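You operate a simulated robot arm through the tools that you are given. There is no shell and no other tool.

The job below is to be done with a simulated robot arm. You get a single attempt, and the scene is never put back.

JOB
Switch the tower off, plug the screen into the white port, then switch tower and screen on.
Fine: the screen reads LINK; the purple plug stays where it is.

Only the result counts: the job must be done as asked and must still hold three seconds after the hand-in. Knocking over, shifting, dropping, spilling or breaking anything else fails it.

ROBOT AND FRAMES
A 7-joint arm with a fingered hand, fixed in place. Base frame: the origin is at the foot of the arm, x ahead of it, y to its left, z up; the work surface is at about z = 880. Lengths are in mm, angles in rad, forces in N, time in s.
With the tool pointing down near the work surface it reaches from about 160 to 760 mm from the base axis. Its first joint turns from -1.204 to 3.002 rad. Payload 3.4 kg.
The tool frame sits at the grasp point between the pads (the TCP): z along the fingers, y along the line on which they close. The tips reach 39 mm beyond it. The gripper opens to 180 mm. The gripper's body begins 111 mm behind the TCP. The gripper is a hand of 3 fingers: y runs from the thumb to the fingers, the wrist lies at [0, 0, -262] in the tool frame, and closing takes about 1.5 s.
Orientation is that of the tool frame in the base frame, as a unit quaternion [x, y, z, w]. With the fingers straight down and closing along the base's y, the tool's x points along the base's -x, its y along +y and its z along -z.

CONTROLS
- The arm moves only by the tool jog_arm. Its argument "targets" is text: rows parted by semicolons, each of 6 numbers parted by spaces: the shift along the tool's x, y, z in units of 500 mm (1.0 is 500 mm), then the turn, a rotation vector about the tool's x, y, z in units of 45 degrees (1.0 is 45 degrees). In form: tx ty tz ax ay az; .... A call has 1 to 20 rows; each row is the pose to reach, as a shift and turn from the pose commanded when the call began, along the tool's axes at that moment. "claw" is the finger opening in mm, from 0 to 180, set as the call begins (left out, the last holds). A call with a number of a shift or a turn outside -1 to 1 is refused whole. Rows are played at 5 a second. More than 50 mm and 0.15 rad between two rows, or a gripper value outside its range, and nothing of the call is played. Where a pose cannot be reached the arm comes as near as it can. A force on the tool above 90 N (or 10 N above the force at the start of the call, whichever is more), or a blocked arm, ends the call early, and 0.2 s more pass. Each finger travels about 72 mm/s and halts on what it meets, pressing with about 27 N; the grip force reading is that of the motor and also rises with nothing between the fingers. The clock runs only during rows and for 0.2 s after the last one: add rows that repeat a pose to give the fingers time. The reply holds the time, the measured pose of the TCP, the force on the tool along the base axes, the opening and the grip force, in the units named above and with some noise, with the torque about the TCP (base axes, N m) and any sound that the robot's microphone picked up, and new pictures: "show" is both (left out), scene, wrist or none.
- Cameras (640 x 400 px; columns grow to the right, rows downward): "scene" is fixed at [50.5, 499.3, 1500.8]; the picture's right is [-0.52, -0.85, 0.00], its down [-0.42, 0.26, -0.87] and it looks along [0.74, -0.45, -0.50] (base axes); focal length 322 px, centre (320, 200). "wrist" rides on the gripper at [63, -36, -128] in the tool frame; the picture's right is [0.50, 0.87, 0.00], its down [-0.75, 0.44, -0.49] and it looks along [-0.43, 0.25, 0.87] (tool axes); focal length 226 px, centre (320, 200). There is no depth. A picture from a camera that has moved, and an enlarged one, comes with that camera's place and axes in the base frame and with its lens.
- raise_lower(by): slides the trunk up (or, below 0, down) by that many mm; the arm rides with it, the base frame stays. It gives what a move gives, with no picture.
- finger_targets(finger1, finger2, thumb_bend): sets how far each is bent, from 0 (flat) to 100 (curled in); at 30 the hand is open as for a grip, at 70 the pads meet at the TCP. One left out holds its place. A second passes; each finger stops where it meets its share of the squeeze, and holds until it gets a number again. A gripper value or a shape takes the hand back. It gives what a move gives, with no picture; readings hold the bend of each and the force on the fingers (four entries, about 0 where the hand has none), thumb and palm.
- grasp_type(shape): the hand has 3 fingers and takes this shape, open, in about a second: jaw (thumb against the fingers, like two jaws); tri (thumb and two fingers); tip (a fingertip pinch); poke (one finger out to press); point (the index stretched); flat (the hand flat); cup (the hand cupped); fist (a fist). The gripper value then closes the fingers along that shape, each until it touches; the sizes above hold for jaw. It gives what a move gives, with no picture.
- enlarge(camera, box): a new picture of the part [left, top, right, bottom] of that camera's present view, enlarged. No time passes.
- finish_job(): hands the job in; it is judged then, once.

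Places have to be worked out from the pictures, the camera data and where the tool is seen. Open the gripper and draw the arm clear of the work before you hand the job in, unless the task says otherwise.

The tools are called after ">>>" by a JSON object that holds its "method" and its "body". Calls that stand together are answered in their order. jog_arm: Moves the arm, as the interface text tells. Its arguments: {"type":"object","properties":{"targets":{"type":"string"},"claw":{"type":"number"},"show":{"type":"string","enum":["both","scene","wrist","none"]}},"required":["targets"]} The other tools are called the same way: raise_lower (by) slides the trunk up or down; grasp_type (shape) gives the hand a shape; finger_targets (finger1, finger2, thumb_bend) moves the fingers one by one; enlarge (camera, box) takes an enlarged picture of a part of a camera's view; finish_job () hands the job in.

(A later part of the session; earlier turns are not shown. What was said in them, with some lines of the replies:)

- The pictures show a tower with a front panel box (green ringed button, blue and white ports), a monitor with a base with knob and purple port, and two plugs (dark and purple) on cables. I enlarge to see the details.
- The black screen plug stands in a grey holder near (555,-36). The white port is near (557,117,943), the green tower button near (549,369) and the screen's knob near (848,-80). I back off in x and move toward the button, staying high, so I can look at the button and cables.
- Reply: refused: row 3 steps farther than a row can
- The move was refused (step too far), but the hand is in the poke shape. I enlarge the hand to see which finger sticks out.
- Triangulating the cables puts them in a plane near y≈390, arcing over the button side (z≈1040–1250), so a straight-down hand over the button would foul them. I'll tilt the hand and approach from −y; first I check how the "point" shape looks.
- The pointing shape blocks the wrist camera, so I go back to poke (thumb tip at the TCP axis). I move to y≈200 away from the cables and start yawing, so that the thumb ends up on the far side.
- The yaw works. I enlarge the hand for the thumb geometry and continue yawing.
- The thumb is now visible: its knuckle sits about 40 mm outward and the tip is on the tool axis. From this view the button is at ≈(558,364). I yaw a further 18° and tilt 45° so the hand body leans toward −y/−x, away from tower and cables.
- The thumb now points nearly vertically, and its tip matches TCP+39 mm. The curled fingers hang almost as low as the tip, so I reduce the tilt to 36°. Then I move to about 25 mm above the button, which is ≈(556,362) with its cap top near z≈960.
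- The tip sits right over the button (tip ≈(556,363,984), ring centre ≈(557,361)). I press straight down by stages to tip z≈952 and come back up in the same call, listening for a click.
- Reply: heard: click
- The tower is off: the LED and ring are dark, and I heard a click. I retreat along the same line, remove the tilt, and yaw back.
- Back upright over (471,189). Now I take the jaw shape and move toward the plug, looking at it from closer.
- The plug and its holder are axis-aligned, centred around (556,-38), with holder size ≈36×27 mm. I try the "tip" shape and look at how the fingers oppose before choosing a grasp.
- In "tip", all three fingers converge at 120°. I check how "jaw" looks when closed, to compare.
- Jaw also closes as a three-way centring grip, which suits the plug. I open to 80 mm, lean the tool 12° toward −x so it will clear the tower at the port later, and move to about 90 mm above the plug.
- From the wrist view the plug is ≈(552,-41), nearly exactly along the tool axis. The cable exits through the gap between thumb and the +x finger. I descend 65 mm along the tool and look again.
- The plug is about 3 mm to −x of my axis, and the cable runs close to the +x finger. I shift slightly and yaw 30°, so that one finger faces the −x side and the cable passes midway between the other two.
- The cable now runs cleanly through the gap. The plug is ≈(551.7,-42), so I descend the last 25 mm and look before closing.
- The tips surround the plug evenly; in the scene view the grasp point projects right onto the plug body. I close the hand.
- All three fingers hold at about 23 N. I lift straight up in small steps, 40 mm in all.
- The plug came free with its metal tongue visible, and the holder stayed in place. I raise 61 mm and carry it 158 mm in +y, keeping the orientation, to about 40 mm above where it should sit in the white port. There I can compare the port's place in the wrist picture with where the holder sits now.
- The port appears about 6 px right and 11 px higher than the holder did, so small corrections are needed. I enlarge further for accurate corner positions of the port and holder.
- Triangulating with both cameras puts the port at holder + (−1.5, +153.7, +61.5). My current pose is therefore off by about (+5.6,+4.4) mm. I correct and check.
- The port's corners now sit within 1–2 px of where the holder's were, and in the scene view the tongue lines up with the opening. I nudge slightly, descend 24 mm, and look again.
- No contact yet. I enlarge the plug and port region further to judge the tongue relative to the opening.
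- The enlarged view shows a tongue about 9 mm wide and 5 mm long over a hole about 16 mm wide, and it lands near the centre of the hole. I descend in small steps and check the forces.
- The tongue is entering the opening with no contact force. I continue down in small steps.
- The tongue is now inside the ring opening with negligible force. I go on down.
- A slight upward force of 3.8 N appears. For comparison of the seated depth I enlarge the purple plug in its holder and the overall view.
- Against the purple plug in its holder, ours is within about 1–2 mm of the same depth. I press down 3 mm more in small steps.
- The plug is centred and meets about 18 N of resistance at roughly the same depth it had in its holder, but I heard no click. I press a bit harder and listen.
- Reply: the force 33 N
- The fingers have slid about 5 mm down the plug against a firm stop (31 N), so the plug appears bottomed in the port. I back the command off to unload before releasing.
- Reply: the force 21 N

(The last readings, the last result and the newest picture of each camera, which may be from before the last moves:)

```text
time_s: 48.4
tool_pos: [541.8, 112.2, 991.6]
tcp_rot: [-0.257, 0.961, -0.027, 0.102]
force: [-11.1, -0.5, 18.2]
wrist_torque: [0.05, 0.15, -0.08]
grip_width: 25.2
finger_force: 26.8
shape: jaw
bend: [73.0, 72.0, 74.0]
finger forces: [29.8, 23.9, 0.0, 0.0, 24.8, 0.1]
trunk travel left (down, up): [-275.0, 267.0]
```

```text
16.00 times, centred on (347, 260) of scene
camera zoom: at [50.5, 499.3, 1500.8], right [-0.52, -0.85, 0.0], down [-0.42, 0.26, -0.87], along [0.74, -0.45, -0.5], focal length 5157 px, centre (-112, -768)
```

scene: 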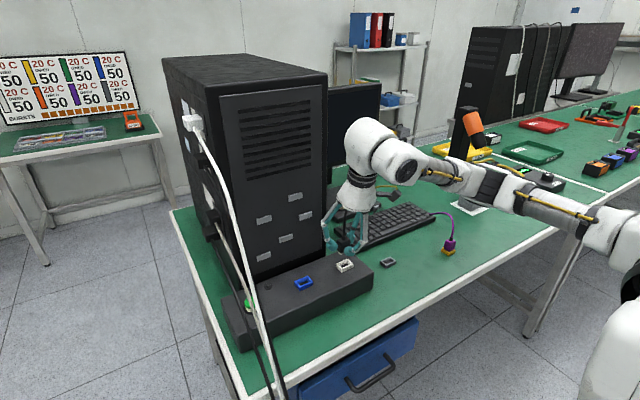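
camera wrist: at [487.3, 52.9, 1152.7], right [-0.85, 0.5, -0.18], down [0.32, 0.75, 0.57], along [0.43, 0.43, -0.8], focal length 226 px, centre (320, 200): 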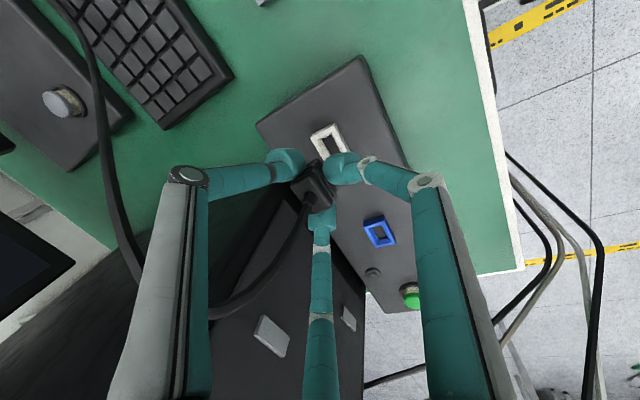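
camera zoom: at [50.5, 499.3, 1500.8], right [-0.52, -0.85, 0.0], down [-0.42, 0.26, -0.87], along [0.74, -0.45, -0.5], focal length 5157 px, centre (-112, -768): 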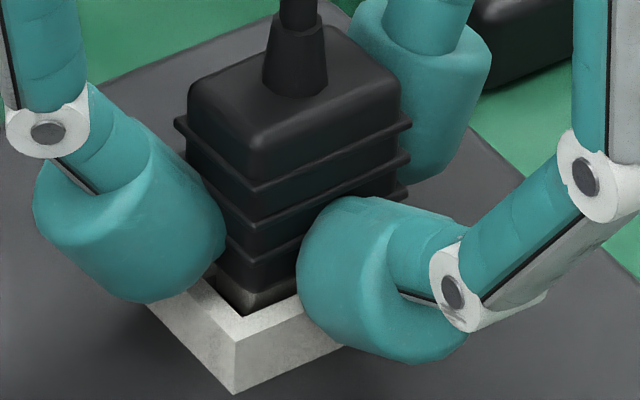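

There is still 18 N of load. I raise the command another 2 mm and then open to 60 mm.

>>> {"method": "jog_arm", "body": {"targets": "-0.0007 -0.0004 -0.0039 0 0 0;-0.0007 -0.0004 -0.0039 0 0 0", "show": "none"}}

>>> {"method": "jog_arm", "body": {"targets": "0 0 0 0 0 0;0 0 0 0 0 0;0 0 0 0 0 0;0 0 0 0 0 0", "claw": 60, "show": "both"}}

>>> {"method": "enlarge", "body": {"camera": "scene", "box": [335, 248, 359, 273]}}

>>> {"method": "enlarge", "body": {"camera": "wrist", "box": [200, 80, 440, 260]}}

```text
time_s: 49.0
tool_pos: [542.8, 112.1, 993.7]
tcp_rot: [-0.258, 0.96, -0.027, 0.102]
force: [-12.9, -0.9, 5.1]
wrist_torque: [-0.03, 0.32, -0.11]
grip_width: 24.8
finger_force: 26.9
shape: jaw
bend: [72.0, 72.0, 74.0]
finger forces: [28.8, 22.5, 0.1, 0.1, 24.6, 0.0]
trunk travel left (down, up): [-275.0, 267.0]
```

```text
time_s: 50.0
tool_pos: [544.0, 113.4, 993.3]
tcp_rot: [-0.257, 0.96, -0.028, 0.103]
force: [1.0, 0.2, 0.1]
wrist_torque: [0.01, 0.03, -0.03]
grip_width: 59.4
finger_force: 0.0
shape: jaw
bend: [72.0, 72.0, 74.0]
finger forces: [0.0, 0.0, 0.0, 0.0, 0.0, 0.0]
trunk travel left (down, up): [-275.0, 267.0]
camera wrist: at [481.7, 48.6, 1109.5], right [-0.85, 0.5, -0.18], down [0.32, 0.75, 0.57], along [0.43, 0.43, -0.8], focal length 226 px, centre (320, 200)
```

scene: 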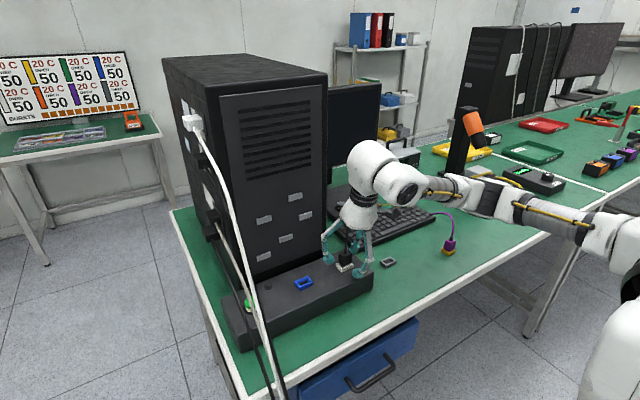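
wrist: 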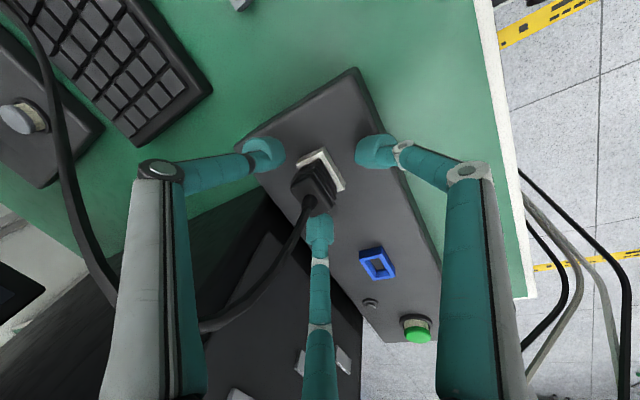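

```text
16.00 times, centred on (347, 260) of scene
camera zoom: at [50.5, 499.3, 1500.8], right [-0.52, -0.85, 0.0], down [-0.42, 0.26, -0.87], along [0.74, -0.45, -0.5], focal length 5157 px, centre (-112, -768)
```

zoom: 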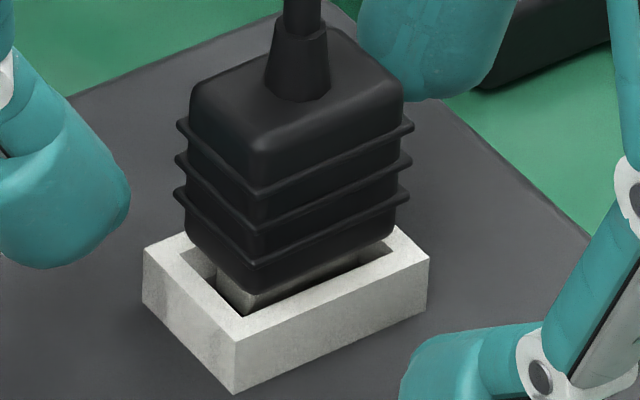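

```text
2.22 times, centred on (320, 170) of wrist
camera zoom: at [481.7, 48.6, 1109.5], right [-0.85, 0.5, -0.18], down [0.32, 0.75, 0.57], along [0.43, 0.43, -0.8], focal length 502 px, centre (320, 267)
```

zoom: 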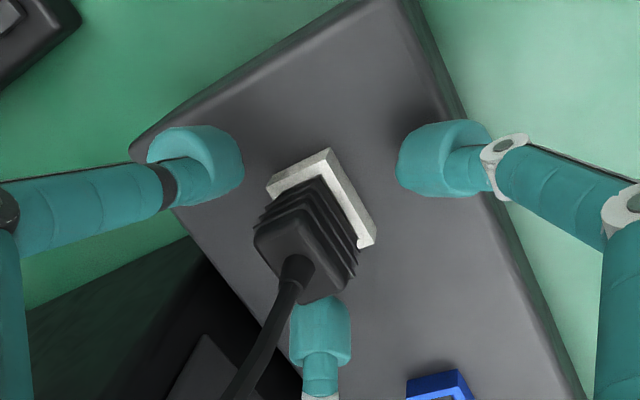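

The plug stands centred in the white port at the same relative depth as the purple plug in its holder. I withdraw along the tool axis, away from the tower.

>>> {"method": "jog_arm", "body": {"targets": "0 0 -0.04 0 0 0;0 0 -0.09 0 0 0;0 0 -0.16 0 0 0;0 0 -0.24 0 0 0;0 0 -0.32 0 0 0;0 0 -0.32 0 0 0", "show": "both"}}

>>> {"method": "enlarge", "body": {"camera": "scene", "box": [335, 248, 359, 273]}}

>>> {"method": "enlarge", "body": {"camera": "scene", "box": [300, 170, 400, 280]}}

```text
time_s: 51.4
tool_pos: [510.6, 112.0, 1149.5]
tcp_rot: [-0.257, 0.961, -0.028, 0.102]
force: [0.2, 0.7, -0.2]
wrist_torque: [0.01, 0.02, 0.0]
grip_width: 59.5
finger_force: 0.1
shape: jaw
bend: [72.0, 72.0, 74.0]
finger forces: [0.1, 0.1, 0.0, 0.1, 0.1, 0.0]
trunk travel left (down, up): [-275.0, 267.0]
camera wrist: at [448.4, 48.8, 1265.7], right [-0.85, 0.5, -0.18], down [0.32, 0.75, 0.57], along [0.42, 0.43, -0.8], focal length 226 px, centre (320, 200)
```

scene: 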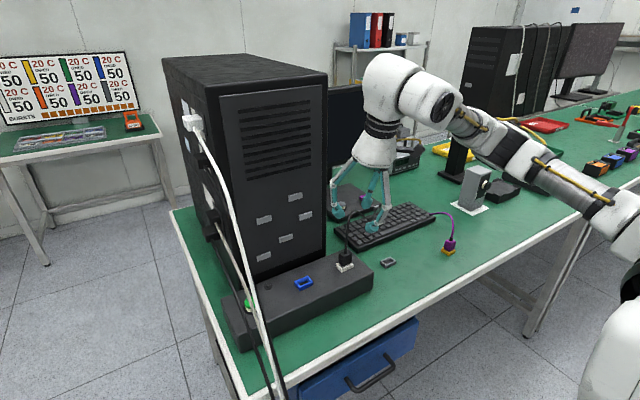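
wrist: 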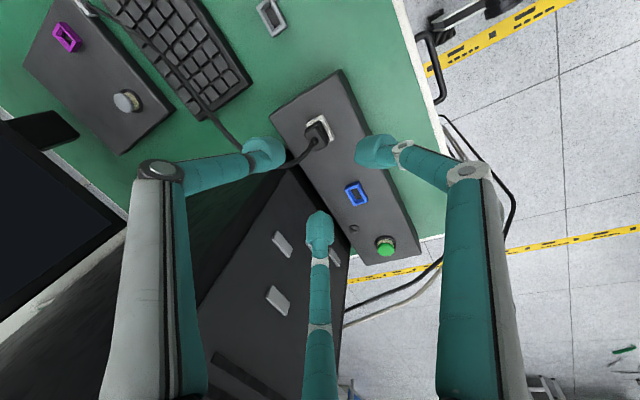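

```text
16.00 times, centred on (347, 260) of scene
camera zoom: at [50.5, 499.3, 1500.8], right [-0.52, -0.85, 0.0], down [-0.42, 0.26, -0.87], along [0.74, -0.45, -0.5], focal length 5157 px, centre (-112, -768)
```

zoom: 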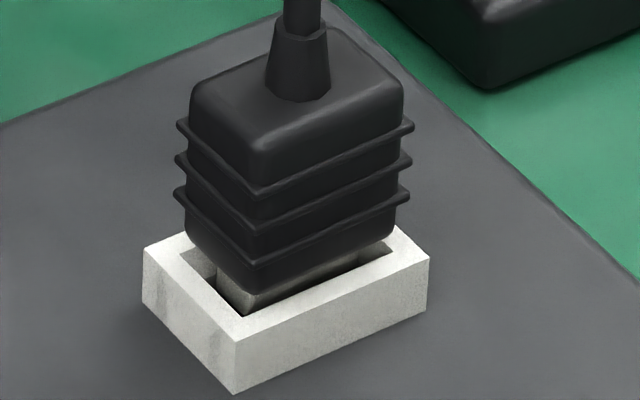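

```text
3.64 times, centred on (350, 225) of scene
camera zoom: at [50.5, 499.3, 1500.8], right [-0.52, -0.85, 0.0], down [-0.42, 0.26, -0.87], along [0.74, -0.45, -0.5], focal length 1172 px, centre (211, 109)
```

zoom: 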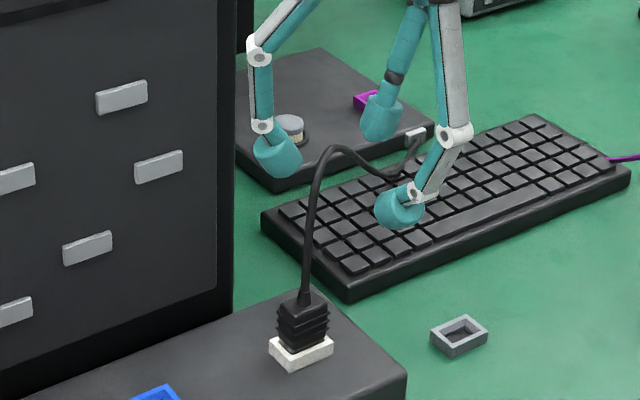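

The plug stays seated and the grey holder is undisturbed. Now I go back to the earlier staging pose: remove yaw and tilt and move to (471,189,1218).

>>> {"method": "jog_arm", "body": {"targets": "-0.012 0.055 -0.05 0 0 0;-0.024 0.11 -0.1 0 0 0;-0.0346 0.158 -0.15 0 0 0;-0.0346 0.158 -0.15 0 0 0.17;-0.0346 0.158 -0.15 0 0 0.34;-0.0346 0.158 -0.15 0 0 0.51;-0.0346 0.158 -0.15 0 0 0.667", "show": "none"}}

>>> {"method": "jog_arm", "body": {"targets": "0 0 0 0 0.14 0;0 0 0 0 0.27 0;0 0 0 0 0.27 0", "show": "none"}}

>>> {"method": "grasp_type", "body": {"shape": "poke"}}

```text
time_s: 53.0
tool_pos: [470.1, 189.7, 1217.5]
tcp_rot: [0.001, 0.994, -0.001, 0.107]
force: [-0.6, 0.1, 0.1]
wrist_torque: [0.01, -0.01, -0.01]
grip_width: 59.6
finger_force: 0.0
shape: jaw
bend: [72.0, 72.0, 74.0]
finger forces: [0.0, 0.0, 0.0, 0.1, 0.0, 0.0]
trunk travel left (down, up): [-275.0, 267.0]
```

```text
time_s: 53.8
tool_pos: [469.8, 190.6, 1217.5]
tcp_rot: [0.0, 1.0, 0.0, 0.001]
force: [-0.3, 0.1, -0.6]
wrist_torque: [-0.02, -0.04, -0.01]
grip_width: 59.4
finger_force: 0.1
shape: jaw
bend: [72.0, 72.0, 74.0]
finger forces: [0.0, 0.0, 0.0, 0.0, 0.0, 0.0]
trunk travel left (down, up): [-275.0, 267.0]
```

```text
time_s: 54.7
tool_pos: [470.5, 188.7, 1216.9]
tcp_rot: [-0.001, 1.0, 0.0, 0.001]
force: [0.3, 0.1, -0.4]
wrist_torque: [0.02, -0.01, 0.04]
grip_width: 0.2
finger_force: 0.0
shape: poke
bend: [100.0, 100.0, 67.0]
finger forces: [0.1, 0.0, 0.0, 0.0, 0.1, 0.0]
trunk travel left (down, up): [-275.0, 267.0]
```

Upright with poke shape at the staging point. I repeat the yaw of +153° and the 36° tilt.

>>> {"method": "jog_arm", "body": {"targets": "0 0 0 0 0 -0.18;0 0 0 0 0 -0.36;0 0 0 0 0 -0.54;0 0 0 0 0 -0.72;0 0 0 0 0 -0.9;0 0 0 0 0 -1", "show": "none"}}

>>> {"method": "jog_arm", "body": {"targets": "0 0 0 0 0 -0.18;0 0 0 0 0 -0.36;0 0 0 0 0 -0.54;0 0 0 0 0 -0.72;0 0 0 0 0 -0.9;0 0 0 0 0 -1", "show": "none"}}

>>> {"method": "jog_arm", "body": {"targets": "0 0 0 0 0 -0.18;0 0 0 0 0 -0.36;0 0 0 0 0 -0.54;0 0 0 0 0 -0.72;0 0 0 0 0 -0.9;0 0 0 0 0 -1", "show": "none"}}

>>> {"method": "jog_arm", "body": {"targets": "0 0 0 0 0 -0.18;0 0 0 0 0 -0.36;0 0 0 0 0 -0.4;0 0 0 0 0 -0.4", "show": "none"}}

>>> {"method": "jog_arm", "body": {"targets": "0 0 0 0.18 0 0;0 0 0 0.36 0 0;0 0 0 0.54 0 0;0 0 0 0.7 0 0;0 0 0 0.8 0 0;0 0 0 0.8 0 0", "show": "both"}}

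```text
time_s: 56.1
tool_pos: [470.5, 191.2, 1218.8]
tcp_rot: [-0.384, 0.923, 0.0, 0.001]
force: [-0.2, 0.5, -0.1]
wrist_torque: [-0.03, -0.01, -0.02]
grip_width: 0.2
finger_force: 0.1
shape: poke
bend: [100.0, 100.0, 67.0]
finger forces: [0.0, 0.1, 0.0, 0.0, 0.0, 0.0]
trunk travel left (down, up): [-275.0, 267.0]
```

```text
time_s: 57.5
tool_pos: [470.9, 189.4, 1218.1]
tcp_rot: [0.708, -0.707, 0.001, -0.001]
force: [-1.0, -0.3, -1.0]
wrist_torque: [0.02, -0.02, 0.02]
grip_width: 0.1
finger_force: 0.1
shape: poke
bend: [100.0, 100.0, 67.0]
finger forces: [0.1, 0.0, 0.0, 0.0, 0.1, 0.1]
trunk travel left (down, up): [-275.0, 267.0]
```

```text
time_s: 58.9
tool_pos: [469.8, 190.0, 1218.0]
tcp_rot: [0.924, -0.382, 0.001, 0.001]
force: [0.3, 0.5, 0.1]
wrist_torque: [-0.02, 0.02, 0.0]
grip_width: 0.0
finger_force: 0.1
shape: poke
bend: [100.0, 100.0, 67.0]
finger forces: [0.0, 0.0, 0.0, 0.0, 0.1, 0.0]
trunk travel left (down, up): [-275.0, 267.0]
```

```text
time_s: 59.9
tool_pos: [471.0, 189.5, 1217.8]
tcp_rot: [0.973, -0.233, 0.001, 0.0]
force: [-0.8, 0.0, -0.4]
wrist_torque: [-0.02, 0.01, 0.01]
grip_width: 0.0
finger_force: 0.0
shape: poke
bend: [100.0, 100.0, 67.0]
finger forces: [0.0, 0.0, 0.1, 0.0, 0.0, 0.0]
trunk travel left (down, up): [-275.0, 267.0]
```

```text
time_s: 61.3
tool_pos: [470.2, 190.1, 1218.4]
tcp_rot: [0.925, -0.222, 0.074, -0.301]
force: [1.1, -0.6, 0.6]
wrist_torque: [0.0, 0.0, 0.0]
grip_width: 0.1
finger_force: 0.1
shape: poke
bend: [100.0, 100.0, 67.0]
finger forces: [0.0, 0.0, 0.0, 0.1, 0.0, 0.0]
trunk travel left (down, up): [-275.0, 267.0]
camera wrist: at [504.4, 119.6, 1341.9], right [0.13, -0.85, -0.51], down [-0.96, -0.23, 0.14], along [-0.24, 0.47, -0.85], focal length 226 px, centre (320, 200)
```

scene: 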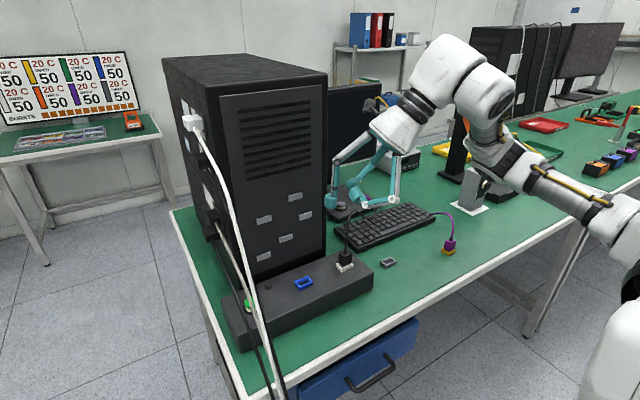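
wrist: 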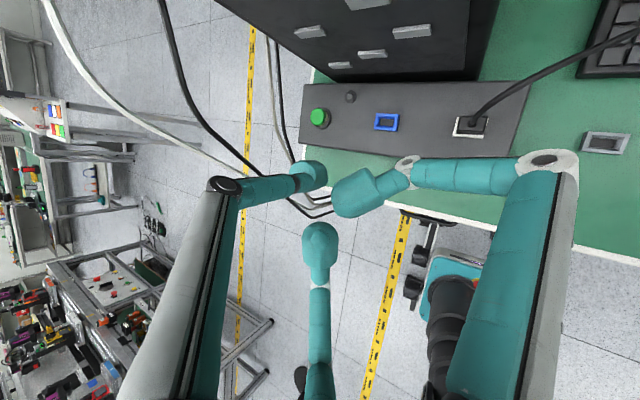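

Same staging pose as before. I move to the pre-press point above the tower button.

>>> {"method": "jog_arm", "body": {"targets": "-0.0006 -0.006 0.0874 0 0 0;-0.0011 -0.012 0.1748 0 0 0;-0.0017 -0.018 0.2622 0 0 0;-0.0023 -0.024 0.3496 0 0 0;-0.0028 -0.03 0.437 0 0 0;-0.0034 -0.0358 0.5244 0 0 0;-0.0034 -0.0358 0.5244 0 0 0", "show": "wrist"}}

>>> {"method": "jog_arm", "body": {"targets": "0 0.0188 0.0259 0 0 0;0 0.0282 0.0388 0 0 0;0 0.0329 0.0453 0 0 0;0 0.0376 0.0518 0 0 0;0 0.0282 0.0388 0 0 0;0 0.0118 0.0162 0 0 0;0 0 0 0 0 0", "show": "both"}}

>>> {"method": "enlarge", "body": {"camera": "wrist", "box": [200, 60, 460, 260]}}

```text
time_s: 62.9
tool_pos: [546.9, 341.6, 1017.5]
tcp_rot: [0.925, -0.221, 0.073, -0.3]
force: [0.6, 0.4, 0.4]
wrist_torque: [-0.04, 0.0, -0.04]
grip_width: 0.1
finger_force: 0.1
shape: poke
bend: [100.0, 100.0, 67.0]
finger forces: [0.0, 0.0, 0.0, 0.1, 0.0, 0.0]
trunk travel left (down, up): [-275.0, 267.0]
camera wrist: at [580.4, 270.3, 1141.3], right [0.13, -0.85, -0.51], down [-0.96, -0.23, 0.14], along [-0.24, 0.47, -0.85], focal length 226 px, centre (320, 200)
```

wrist: 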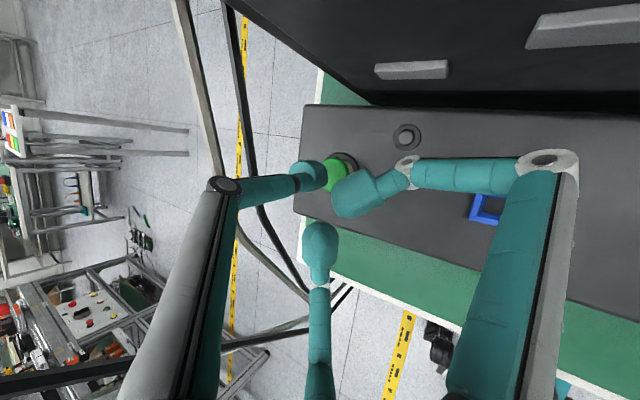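

```text
time_s: 64.5
tool_pos: [546.3, 340.6, 1015.3]
tcp_rot: [0.925, -0.222, 0.074, -0.301]
force: [0.3, 0.9, -0.3]
wrist_torque: [0.01, 0.0, 0.01]
grip_width: 0.0
finger_force: 0.0
shape: poke
bend: [100.0, 100.0, 66.0]
finger forces: [0.0, 0.1, 0.0, 0.0, 0.1, 0.0]
trunk travel left (down, up): [-275.0, 267.0]
heard: click
camera wrist: at [580.1, 270.4, 1140.5], right [0.13, -0.85, -0.51], down [-0.96, -0.23, 0.14], along [-0.24, 0.47, -0.85], focal length 226 px, centre (320, 200)
```

scene: 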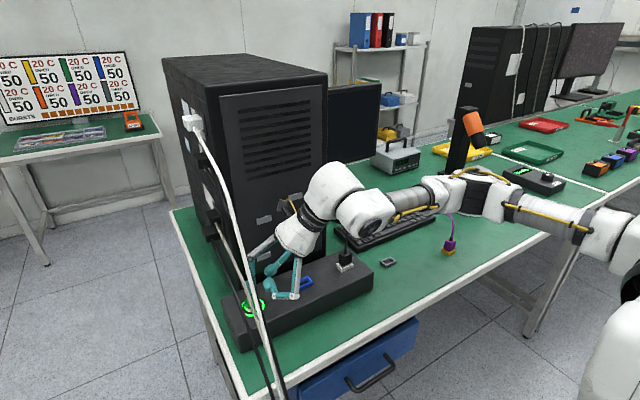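
wrist: 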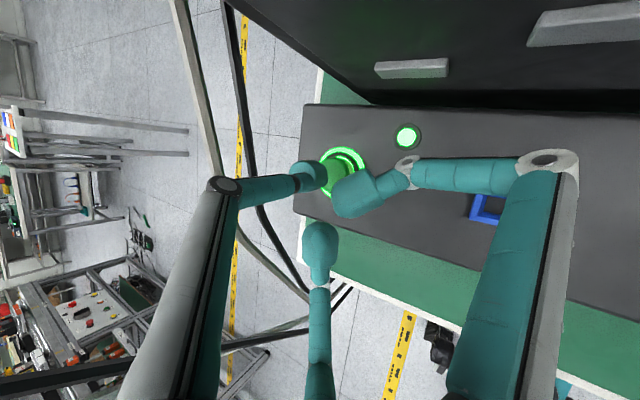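

```text
2.00 times, centred on (330, 160) of wrist
camera zoom: at [580.1, 270.4, 1140.5], right [0.13, -0.85, -0.51], down [-0.96, -0.23, 0.14], along [-0.24, 0.47, -0.85], focal length 452 px, centre (300, 280)
```

zoom: 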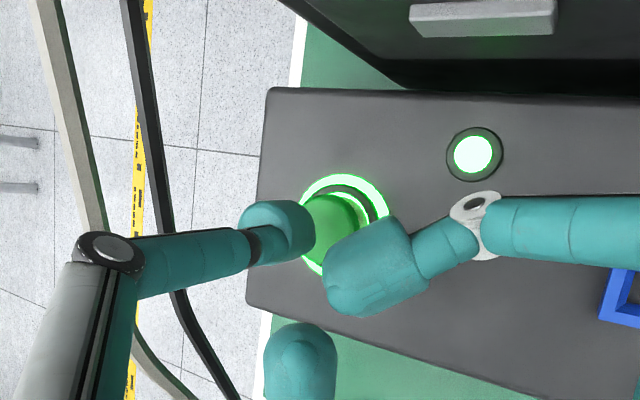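

The tower is on again; LED and ring are lit. I retreat along the same line, remove the tilt, and yaw back to ψ=90° so the thumb faces +x for the screen button.

>>> {"method": "jog_arm", "body": {"targets": "0.0006 0.006 -0.0874 0 0 0;0.0011 0.012 -0.1748 0 0 0;0.0017 0.018 -0.2622 0 0 0;0.0023 0.024 -0.3496 0 0 0;0.0028 0.03 -0.437 0 0 0;0.0034 0.0358 -0.5244 0 0 0;0.0034 0.0358 -0.5244 -0.18 0 0;0.0034 0.0358 -0.5244 -0.36 0 0;0.0034 0.0358 -0.5244 -0.54 0 0;0.0034 0.0358 -0.5244 -0.7 0 0;0.0034 0.0358 -0.5244 -0.8 0 0", "show": "none"}}

>>> {"method": "jog_arm", "body": {"targets": "0 0 0 0 0 0.18;0 0 0 0 0 0.36;0 0 0 0 0 0.54;0 0 0 0 0 0.72;0 0 0 0 0 0.9;0 0 0 0 0 1", "show": "none"}}

>>> {"method": "jog_arm", "body": {"targets": "0 0 0 0 0 0.18;0 0 0 0 0 0.36;0 0 0 0 0 0.4;0 0 0 0 0 0.4", "show": "both"}}

```text
time_s: 66.9
tool_pos: [469.9, 189.5, 1218.2]
tcp_rot: [0.972, -0.233, 0.0, 0.001]
force: [-0.1, 0.4, 0.5]
wrist_torque: [-0.02, 0.01, 0.02]
grip_width: 0.2
finger_force: 0.1
shape: poke
bend: [100.0, 100.0, 66.0]
finger forces: [0.0, 0.0, 0.1, 0.0, 0.0, 0.0]
trunk travel left (down, up): [-275.0, 267.0]
```

```text
time_s: 68.3
tool_pos: [470.5, 188.9, 1218.1]
tcp_rot: [0.809, -0.588, 0.002, 0.0]
force: [1.0, 0.3, 0.2]
wrist_torque: [-0.01, 0.01, 0.01]
grip_width: 0.0
finger_force: 0.2
shape: poke
bend: [100.0, 100.0, 66.0]
finger forces: [0.1, 0.1, 0.0, 0.1, 0.0, 0.0]
trunk travel left (down, up): [-275.0, 267.0]
```

```text
time_s: 69.3
tool_pos: [470.0, 189.9, 1218.6]
tcp_rot: [-0.706, 0.708, -0.001, 0.001]
force: [0.4, -0.4, 0.1]
wrist_torque: [0.01, -0.02, 0.0]
grip_width: 0.0
finger_force: 0.1
shape: poke
bend: [100.0, 100.0, 66.0]
finger forces: [0.0, 0.0, 0.0, 0.0, 0.0, 0.0]
trunk travel left (down, up): [-275.0, 267.0]
camera wrist: at [505.7, 126.0, 1345.1], right [-0.87, -0.5, 0.0], down [-0.44, 0.75, 0.49], along [-0.24, 0.43, -0.87], focal length 226 px, centre (320, 200)
```

scene: 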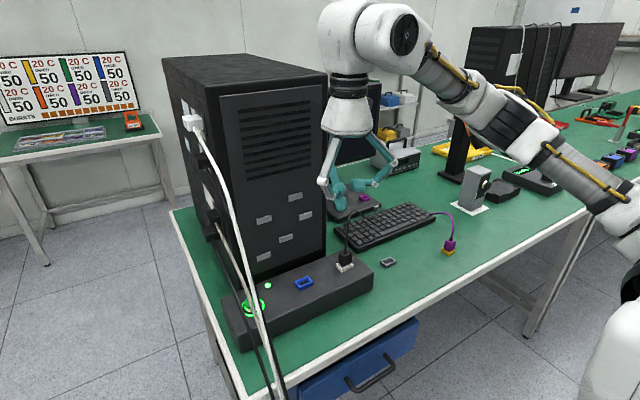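
wrist: 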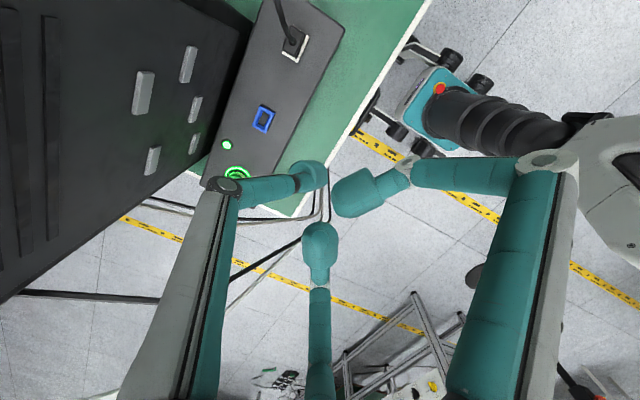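

Yaw is at 90° with the thumb on the +x side. I move to y≈−120 staying high, and tilt 25°.

>>> {"method": "jog_arm", "body": {"targets": "0.09 0 0 0 0 0;0.18 0 0 0 0 0;0.27 0 0 0 0 0;0.36 0 0 0 0 0;0.45 0 0 0 0 0;0.54 0 0 0 0 0;0.62 0 0 0 0 0;0.62 0 0 0 0 0", "show": "none"}}

>>> {"method": "jog_arm", "body": {"targets": "0 0 0 0.18 0 0;0 0 0 0.36 0 0;0 0 0 0.5 0 0;0 0 0 0.556 0 0;0 0 0 0.556 0 0", "show": "both"}}

```text
time_s: 71.1
tool_pos: [469.3, -119.1, 1217.5]
tcp_rot: [0.708, -0.707, 0.001, 0.001]
force: [0.7, -0.3, 0.6]
wrist_torque: [0.01, 0.0, -0.03]
grip_width: 0.0
finger_force: 0.2
shape: poke
bend: [100.0, 100.0, 66.0]
finger forces: [0.0, 0.0, 0.1, 0.0, 0.0, 0.0]
trunk travel left (down, up): [-275.0, 267.0]
```

```text
time_s: 72.3
tool_pos: [469.7, -120.8, 1218.4]
tcp_rot: [0.69, -0.69, 0.154, -0.154]
force: [-0.6, -0.8, 0.4]
wrist_torque: [0.02, -0.01, 0.01]
grip_width: 0.1
finger_force: 0.0
shape: poke
bend: [100.0, 100.0, 66.0]
finger forces: [0.0, 0.0, 0.0, 0.0, 0.1, 0.0]
trunk travel left (down, up): [-275.0, 267.0]
camera wrist: at [447.9, -184.1, 1348.2], right [-0.78, -0.5, -0.37], down [-0.6, 0.75, 0.26], along [0.15, 0.43, -0.89], focal length 226 px, centre (320, 200)
```

scene: 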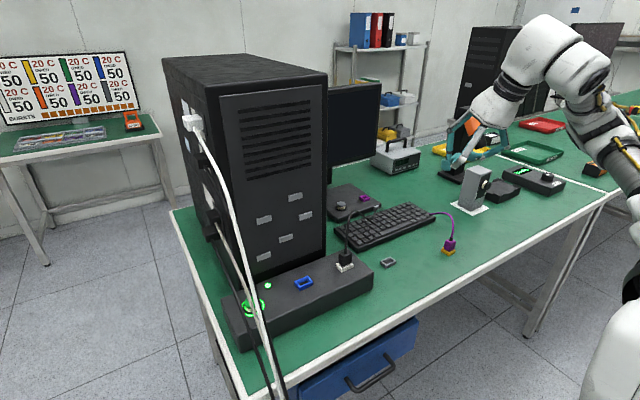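
wrist: 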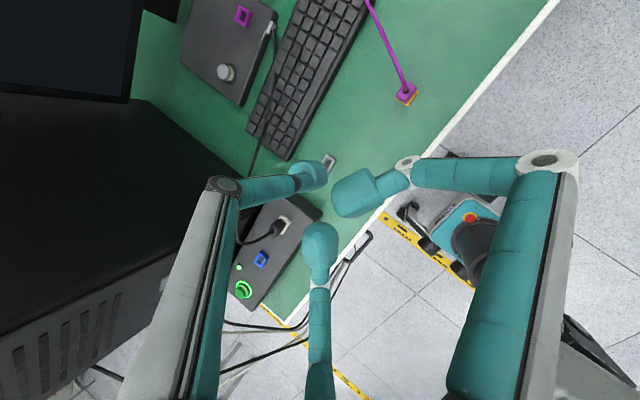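

The screen's button is seen at ≈(842,-80). The monitor panel is dark and well behind it. I approach to a viewing point at (740,-150,1120).

>>> {"method": "jog_arm", "body": {"targets": "0.0086 -0.058 0.058 0 0 0;0.0171 -0.116 0.116 0 0 0;0.0257 -0.174 0.174 0 0 0;0.0343 -0.232 0.232 0 0 0;0.0429 -0.29 0.29 0 0 0;0.0514 -0.348 0.348 0 0 0;0.06 -0.406 0.406 0 0 0;0.06 -0.406 0.406 0 0 0", "show": "both"}}

>>> {"method": "enlarge", "body": {"camera": "wrist", "box": [160, 0, 480, 200]}}

```text
time_s: 74.1
tool_pos: [739.3, -151.3, 1120.7]
tcp_rot: [0.69, -0.69, 0.154, -0.154]
force: [0.1, 0.3, 0.3]
wrist_torque: [-0.05, -0.03, 0.0]
grip_width: 0.0
finger_force: 0.0
shape: poke
bend: [100.0, 100.0, 66.0]
finger forces: [0.0, 0.0, 0.0, 0.0, 0.1, 0.1]
trunk travel left (down, up): [-275.0, 267.0]
camera wrist: at [717.3, -214.5, 1250.6], right [-0.78, -0.5, -0.37], down [-0.6, 0.75, 0.26], along [0.15, 0.43, -0.89], focal length 226 px, centre (320, 200)
```

scene: 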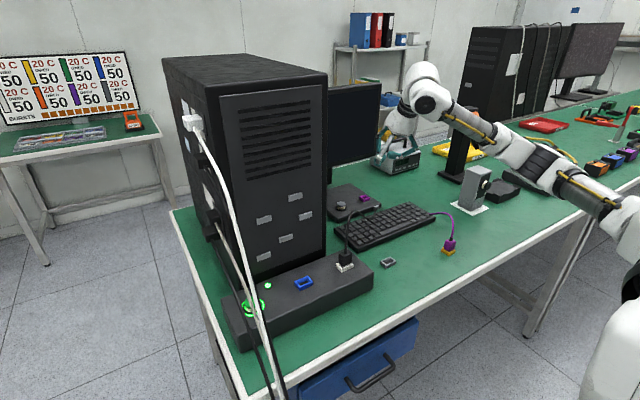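
wrist: 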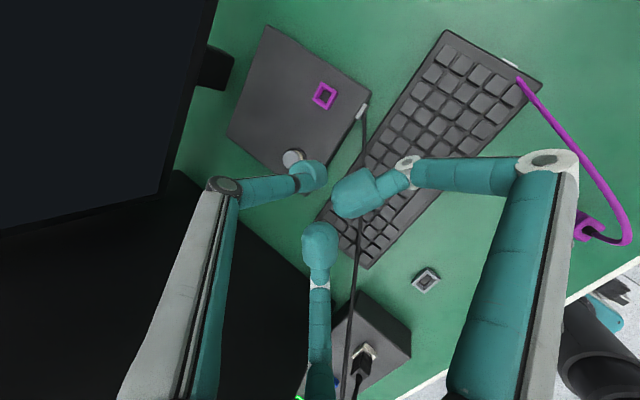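

```text
2.00 times, centred on (320, 100) of wrist
camera zoom: at [717.3, -214.5, 1250.6], right [-0.78, -0.5, -0.37], down [-0.6, 0.75, 0.26], along [0.15, 0.43, -0.89], focal length 452 px, centre (320, 400)
```

zoom: 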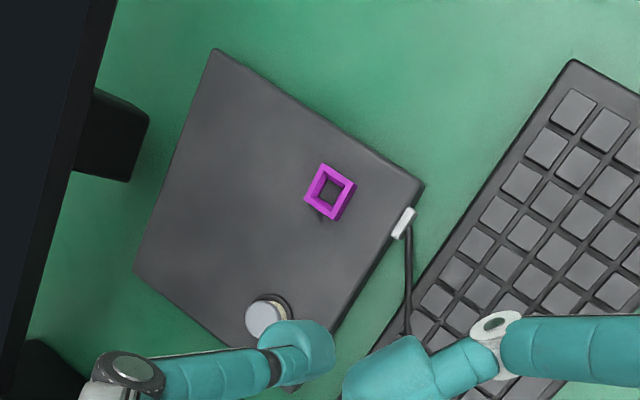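

Triangulating four views gives the screen button at ≈(848,-80.5), cap top z≈913. I move the tip to about 27 mm above it.

>>> {"method": "jog_arm", "body": {"targets": "-0.0282 -0.0088 0.0682 0 0 0;-0.0564 -0.0177 0.1364 0 0 0;-0.0846 -0.0265 0.2046 0 0 0;-0.1128 -0.0354 0.2728 0 0 0;-0.141 -0.0442 0.341 0 0 0;-0.141 -0.0442 0.341 0 0 0", "show": "both"}}

>>> {"method": "enlarge", "body": {"camera": "scene", "box": [310, 160, 400, 240]}}

>>> {"method": "enlarge", "body": {"camera": "wrist", "box": [200, 60, 460, 260]}}

```text
time_s: 75.5
tool_pos: [830.9, -79.6, 974.4]
tcp_rot: [0.691, -0.689, 0.154, -0.155]
force: [-0.6, 0.4, -0.2]
wrist_torque: [0.01, 0.02, -0.02]
grip_width: 0.0
finger_force: 0.1
shape: poke
bend: [100.0, 100.0, 66.0]
finger forces: [0.0, 0.1, 0.0, 0.0, 0.1, 0.0]
trunk travel left (down, up): [-275.0, 267.0]
camera wrist: at [809.7, -143.2, 1105.7], right [-0.78, -0.5, -0.37], down [-0.6, 0.75, 0.26], along [0.15, 0.43, -0.89], focal length 226 px, centre (320, 200)
```

scene: 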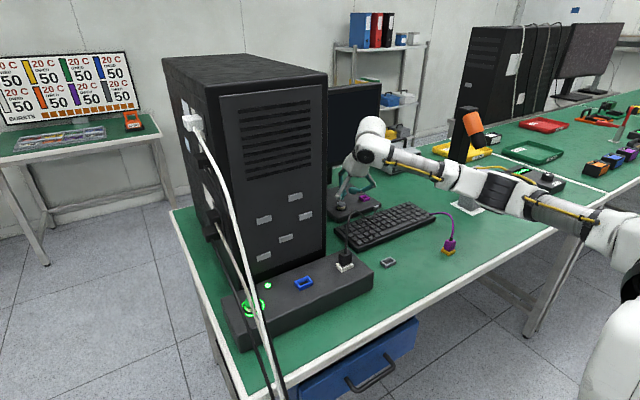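
wrist: 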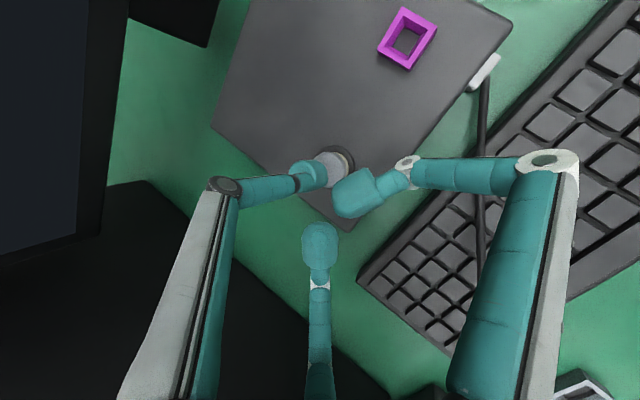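

```text
5.00 times, centred on (355, 200) of scene
camera zoom: at [50.5, 499.3, 1500.8], right [-0.52, -0.85, 0.0], down [-0.42, 0.26, -0.87], along [0.74, -0.45, -0.5], focal length 1612 px, centre (145, 200)
```

zoom: 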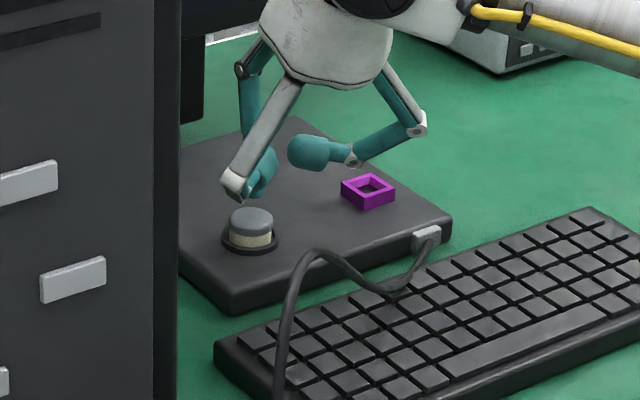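

```text
2.00 times, centred on (330, 160) of wrist
camera zoom: at [809.7, -143.2, 1105.7], right [-0.78, -0.5, -0.37], down [-0.6, 0.75, 0.26], along [0.15, 0.43, -0.89], focal length 452 px, centre (300, 280)
```

zoom: 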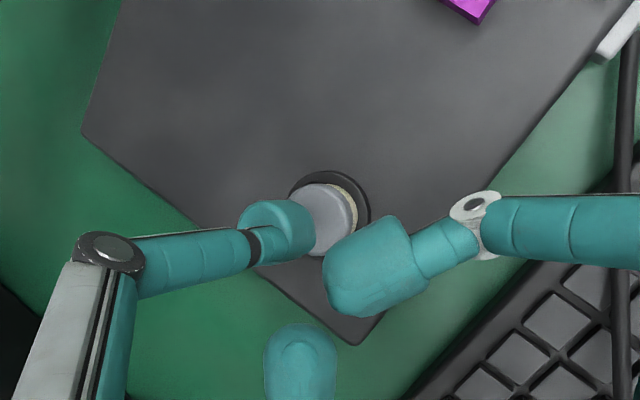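

The ring centre is ≈(850,-81), and the tip is over it within 2 mm. I press down in stages by 34 mm and return.

>>> {"method": "jog_arm", "body": {"targets": "0 0.0142 0.0376 0 0 0;0 0.0193 0.0485 0 0 0;0 0.0227 0.0557 0 0 0;0 0.0261 0.0629 0 0 0;0 0.0193 0.0485 0 0 0;0 0.0058 0.0194 0 0 0;0 -0.0027 0.0013 0 0 0", "show": "both"}}

>>> {"method": "enlarge", "body": {"camera": "scene", "box": [310, 70, 400, 240]}}

```text
time_s: 77.1
tool_pos: [834.6, -79.5, 973.5]
tcp_rot: [0.691, -0.69, 0.153, -0.153]
force: [0.4, 0.0, -0.8]
wrist_torque: [-0.01, -0.04, -0.02]
grip_width: 0.0
finger_force: 0.1
shape: poke
bend: [100.0, 100.0, 66.0]
finger forces: [0.0, 0.0, 0.0, 0.0, 0.0, 0.0]
trunk travel left (down, up): [-275.0, 267.0]
heard: click
camera wrist: at [812.6, -144.1, 1104.6], right [-0.78, -0.5, -0.37], down [-0.6, 0.75, 0.26], along [0.15, 0.43, -0.89], focal length 226 px, centre (320, 200)
```

scene: 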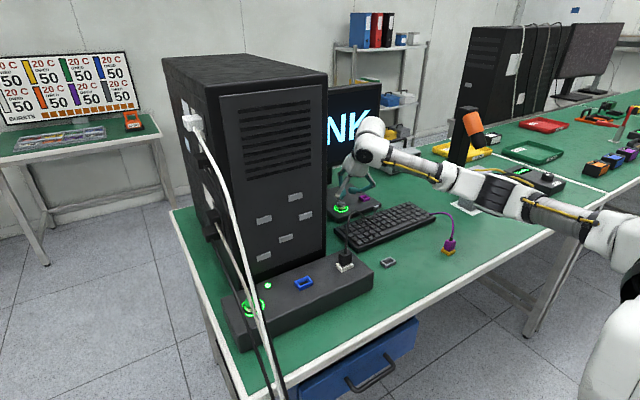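
wrist: 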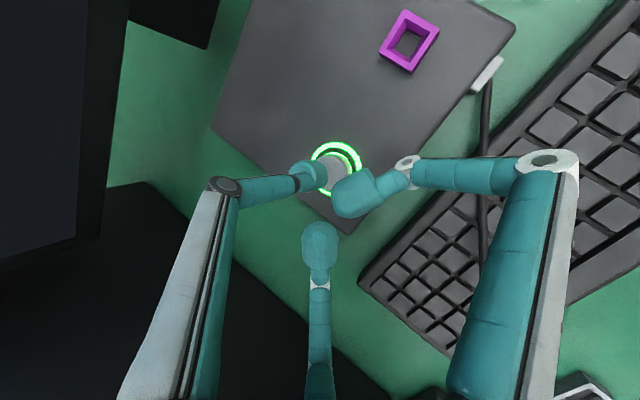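

```text
2.35 times, centred on (355, 155) of scene
camera zoom: at [50.5, 499.3, 1500.8], right [-0.52, -0.85, 0.0], down [-0.42, 0.26, -0.87], along [0.74, -0.45, -0.5], focal length 758 px, centre (238, 306)
```

zoom: 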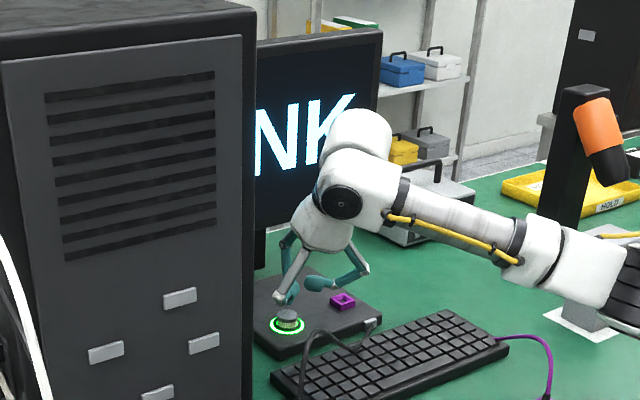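

The screen came on and shows "…NK". I retreat the way I came and check the whole text.

>>> {"method": "jog_arm", "body": {"targets": "0.0282 0.0088 -0.0682 0 0 0;0.0564 0.0177 -0.1364 0 0 0;0.0846 0.0265 -0.2046 0 0 0;0.1128 0.0354 -0.2728 0 0 0;0.141 0.0442 -0.341 0 0 0;0.141 0.0442 -0.341 0 0 0", "show": "none"}}

>>> {"method": "jog_arm", "body": {"targets": "-0.0086 0.058 -0.058 0 0 0;-0.0171 0.116 -0.116 0 0 0;-0.0257 0.174 -0.174 0 0 0;-0.0343 0.232 -0.232 0 0 0;-0.0429 0.29 -0.29 0 0 0;-0.0514 0.348 -0.348 0 0 0;-0.06 0.406 -0.406 0 0 0;-0.06 0.406 -0.406 0 0 0", "show": "both"}}

>>> {"method": "enlarge", "body": {"camera": "wrist", "box": [0, 0, 240, 150]}}

>>> {"method": "enlarge", "body": {"camera": "scene", "box": [230, 70, 480, 300]}}

```text
time_s: 78.5
tool_pos: [743.3, -151.4, 1119.7]
tcp_rot: [0.691, -0.69, 0.153, -0.153]
force: [-0.5, 1.1, -0.5]
wrist_torque: [0.0, -0.01, 0.0]
grip_width: 0.0
finger_force: 0.1
shape: poke
bend: [100.0, 100.0, 66.0]
finger forces: [0.1, 0.0, 0.0, 0.0, 0.0, 0.1]
trunk travel left (down, up): [-275.0, 267.0]
```

```text
time_s: 80.3
tool_pos: [472.4, -121.4, 1216.0]
tcp_rot: [-0.69, 0.69, -0.153, 0.153]
force: [0.5, 0.1, 0.3]
wrist_torque: [0.02, 0.03, 0.05]
grip_width: 0.1
finger_force: 0.1
shape: poke
bend: [100.0, 100.0, 66.0]
finger forces: [0.0, 0.1, 0.0, 0.0, 0.1, 0.1]
trunk travel left (down, up): [-275.0, 267.0]
camera wrist: at [450.5, -185.2, 1346.9], right [-0.79, -0.5, -0.37], down [-0.6, 0.75, 0.26], along [0.14, 0.43, -0.89], focal length 226 px, centre (320, 200)
```

scene: 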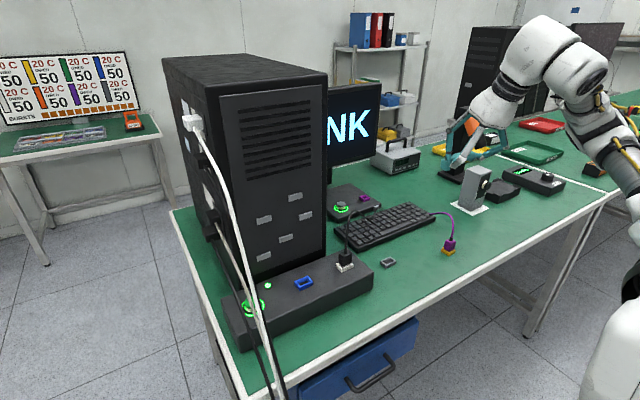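
wrist: 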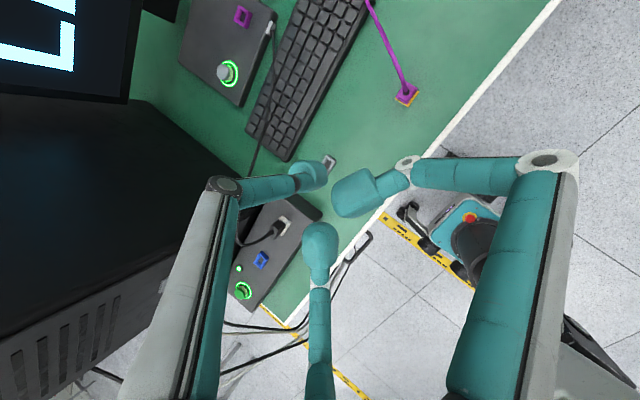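

```text
2.67 times, centred on (120, 75) of wrist
camera zoom: at [450.5, -185.2, 1346.9], right [-0.79, -0.5, -0.37], down [-0.6, 0.75, 0.26], along [0.14, 0.43, -0.89], focal length 603 px, centre (853, 533)
```

zoom: 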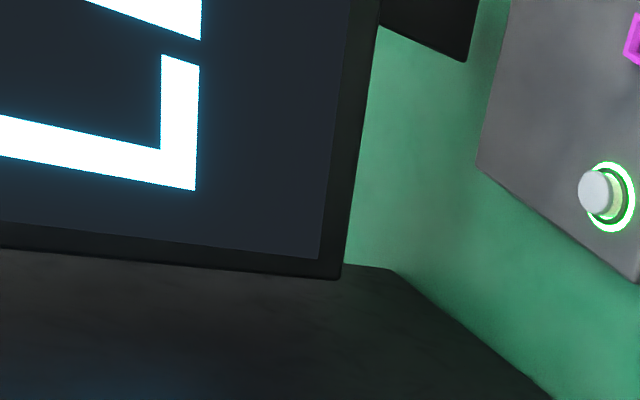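

```text
1.74 times, centred on (355, 185) of scene
camera zoom: at [50.5, 499.3, 1500.8], right [-0.52, -0.85, 0.0], down [-0.42, 0.26, -0.87], along [0.74, -0.45, -0.5], focal length 561 px, centre (259, 226)
```

zoom: 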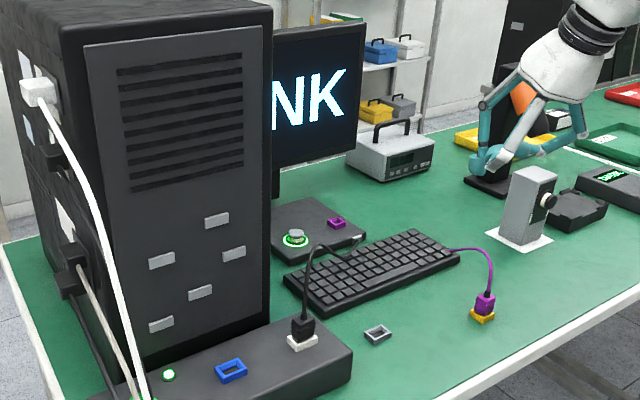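

The monitor text begins with "L" at its left edge and ends "NK", so it reads LINK. Tower and screen rings are lit, and the purple plug and holders are undisturbed. I straighten the tool and open the hand clear of the work.

>>> {"method": "jog_arm", "body": {"targets": "0 0 0 -0.18 0 0;0 0 0 -0.36 0 0;0 0 0 -0.5 0 0;0 0 0 -0.556 0 0;0 0 0 -0.556 0 0", "show": "none"}}

>>> {"method": "grasp_type", "body": {"shape": "jaw"}}

>>> {"method": "enlarge", "body": {"camera": "scene", "box": [230, 70, 480, 300]}}

```text
time_s: 81.5
tool_pos: [470.6, -121.8, 1218.7]
tcp_rot: [-0.706, 0.708, 0.0, 0.0]
force: [0.1, 0.9, -0.1]
wrist_torque: [0.01, -0.01, 0.01]
grip_width: 0.0
finger_force: 0.1
shape: poke
bend: [100.0, 100.0, 66.0]
finger forces: [0.0, 0.1, 0.0, 0.0, 0.0, 0.1]
trunk travel left (down, up): [-275.0, 267.0]
```

```text
time_s: 82.4
tool_pos: [470.9, -119.2, 1217.4]
tcp_rot: [-0.707, 0.708, 0.0, 0.001]
force: [-0.1, 0.0, -0.9]
wrist_torque: [0.01, 0.0, -0.02]
grip_width: 179.9
finger_force: 0.1
shape: jaw
bend: [30.0, 30.0, 30.0]
finger forces: [0.1, 0.1, 0.0, 0.0, 0.1, 0.0]
trunk travel left (down, up): [-275.0, 267.0]
```

```text
1.74 times, centred on (355, 185) of scene
camera zoom: at [50.5, 499.3, 1500.8], right [-0.52, -0.85, 0.0], down [-0.42, 0.26, -0.87], along [0.74, -0.45, -0.5], focal length 561 px, centre (259, 226)
```

zoom: 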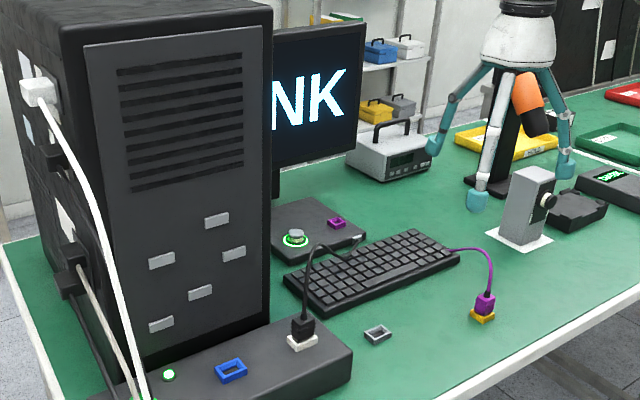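

The screen still shows LINK, the tower and screen are on, the plug sits in the white port, the purple plug is untouched, and the hand is open and clear. I hand the job in.

>>> {"method": "finish_job", "body": {}}

```text
The job is handed in.
```

The job is done and handed in, and the screen reads LINK. I switched the tower off, plugged the black screen plug into the white port, then switched the tower and the screen back on.

- **Power:** the tower's button and light and the ring around the screen's button were all lit at hand-in.
- **Screen text:** the tower hides part of the screen from the scene camera, so I pieced the word together from two views: an "L" at the left edge from the wrist camera and "NK" from the scene camera. I did not see the word whole.
- **Plug:** there was no click when the plug went in. It stopped firmly at about the same depth as the purple plug sits in its holder.
- **Everything else:** I never touched the purple plug, and I saw nothing else moved or knocked. The hand was open and clear of the work when I handed in.
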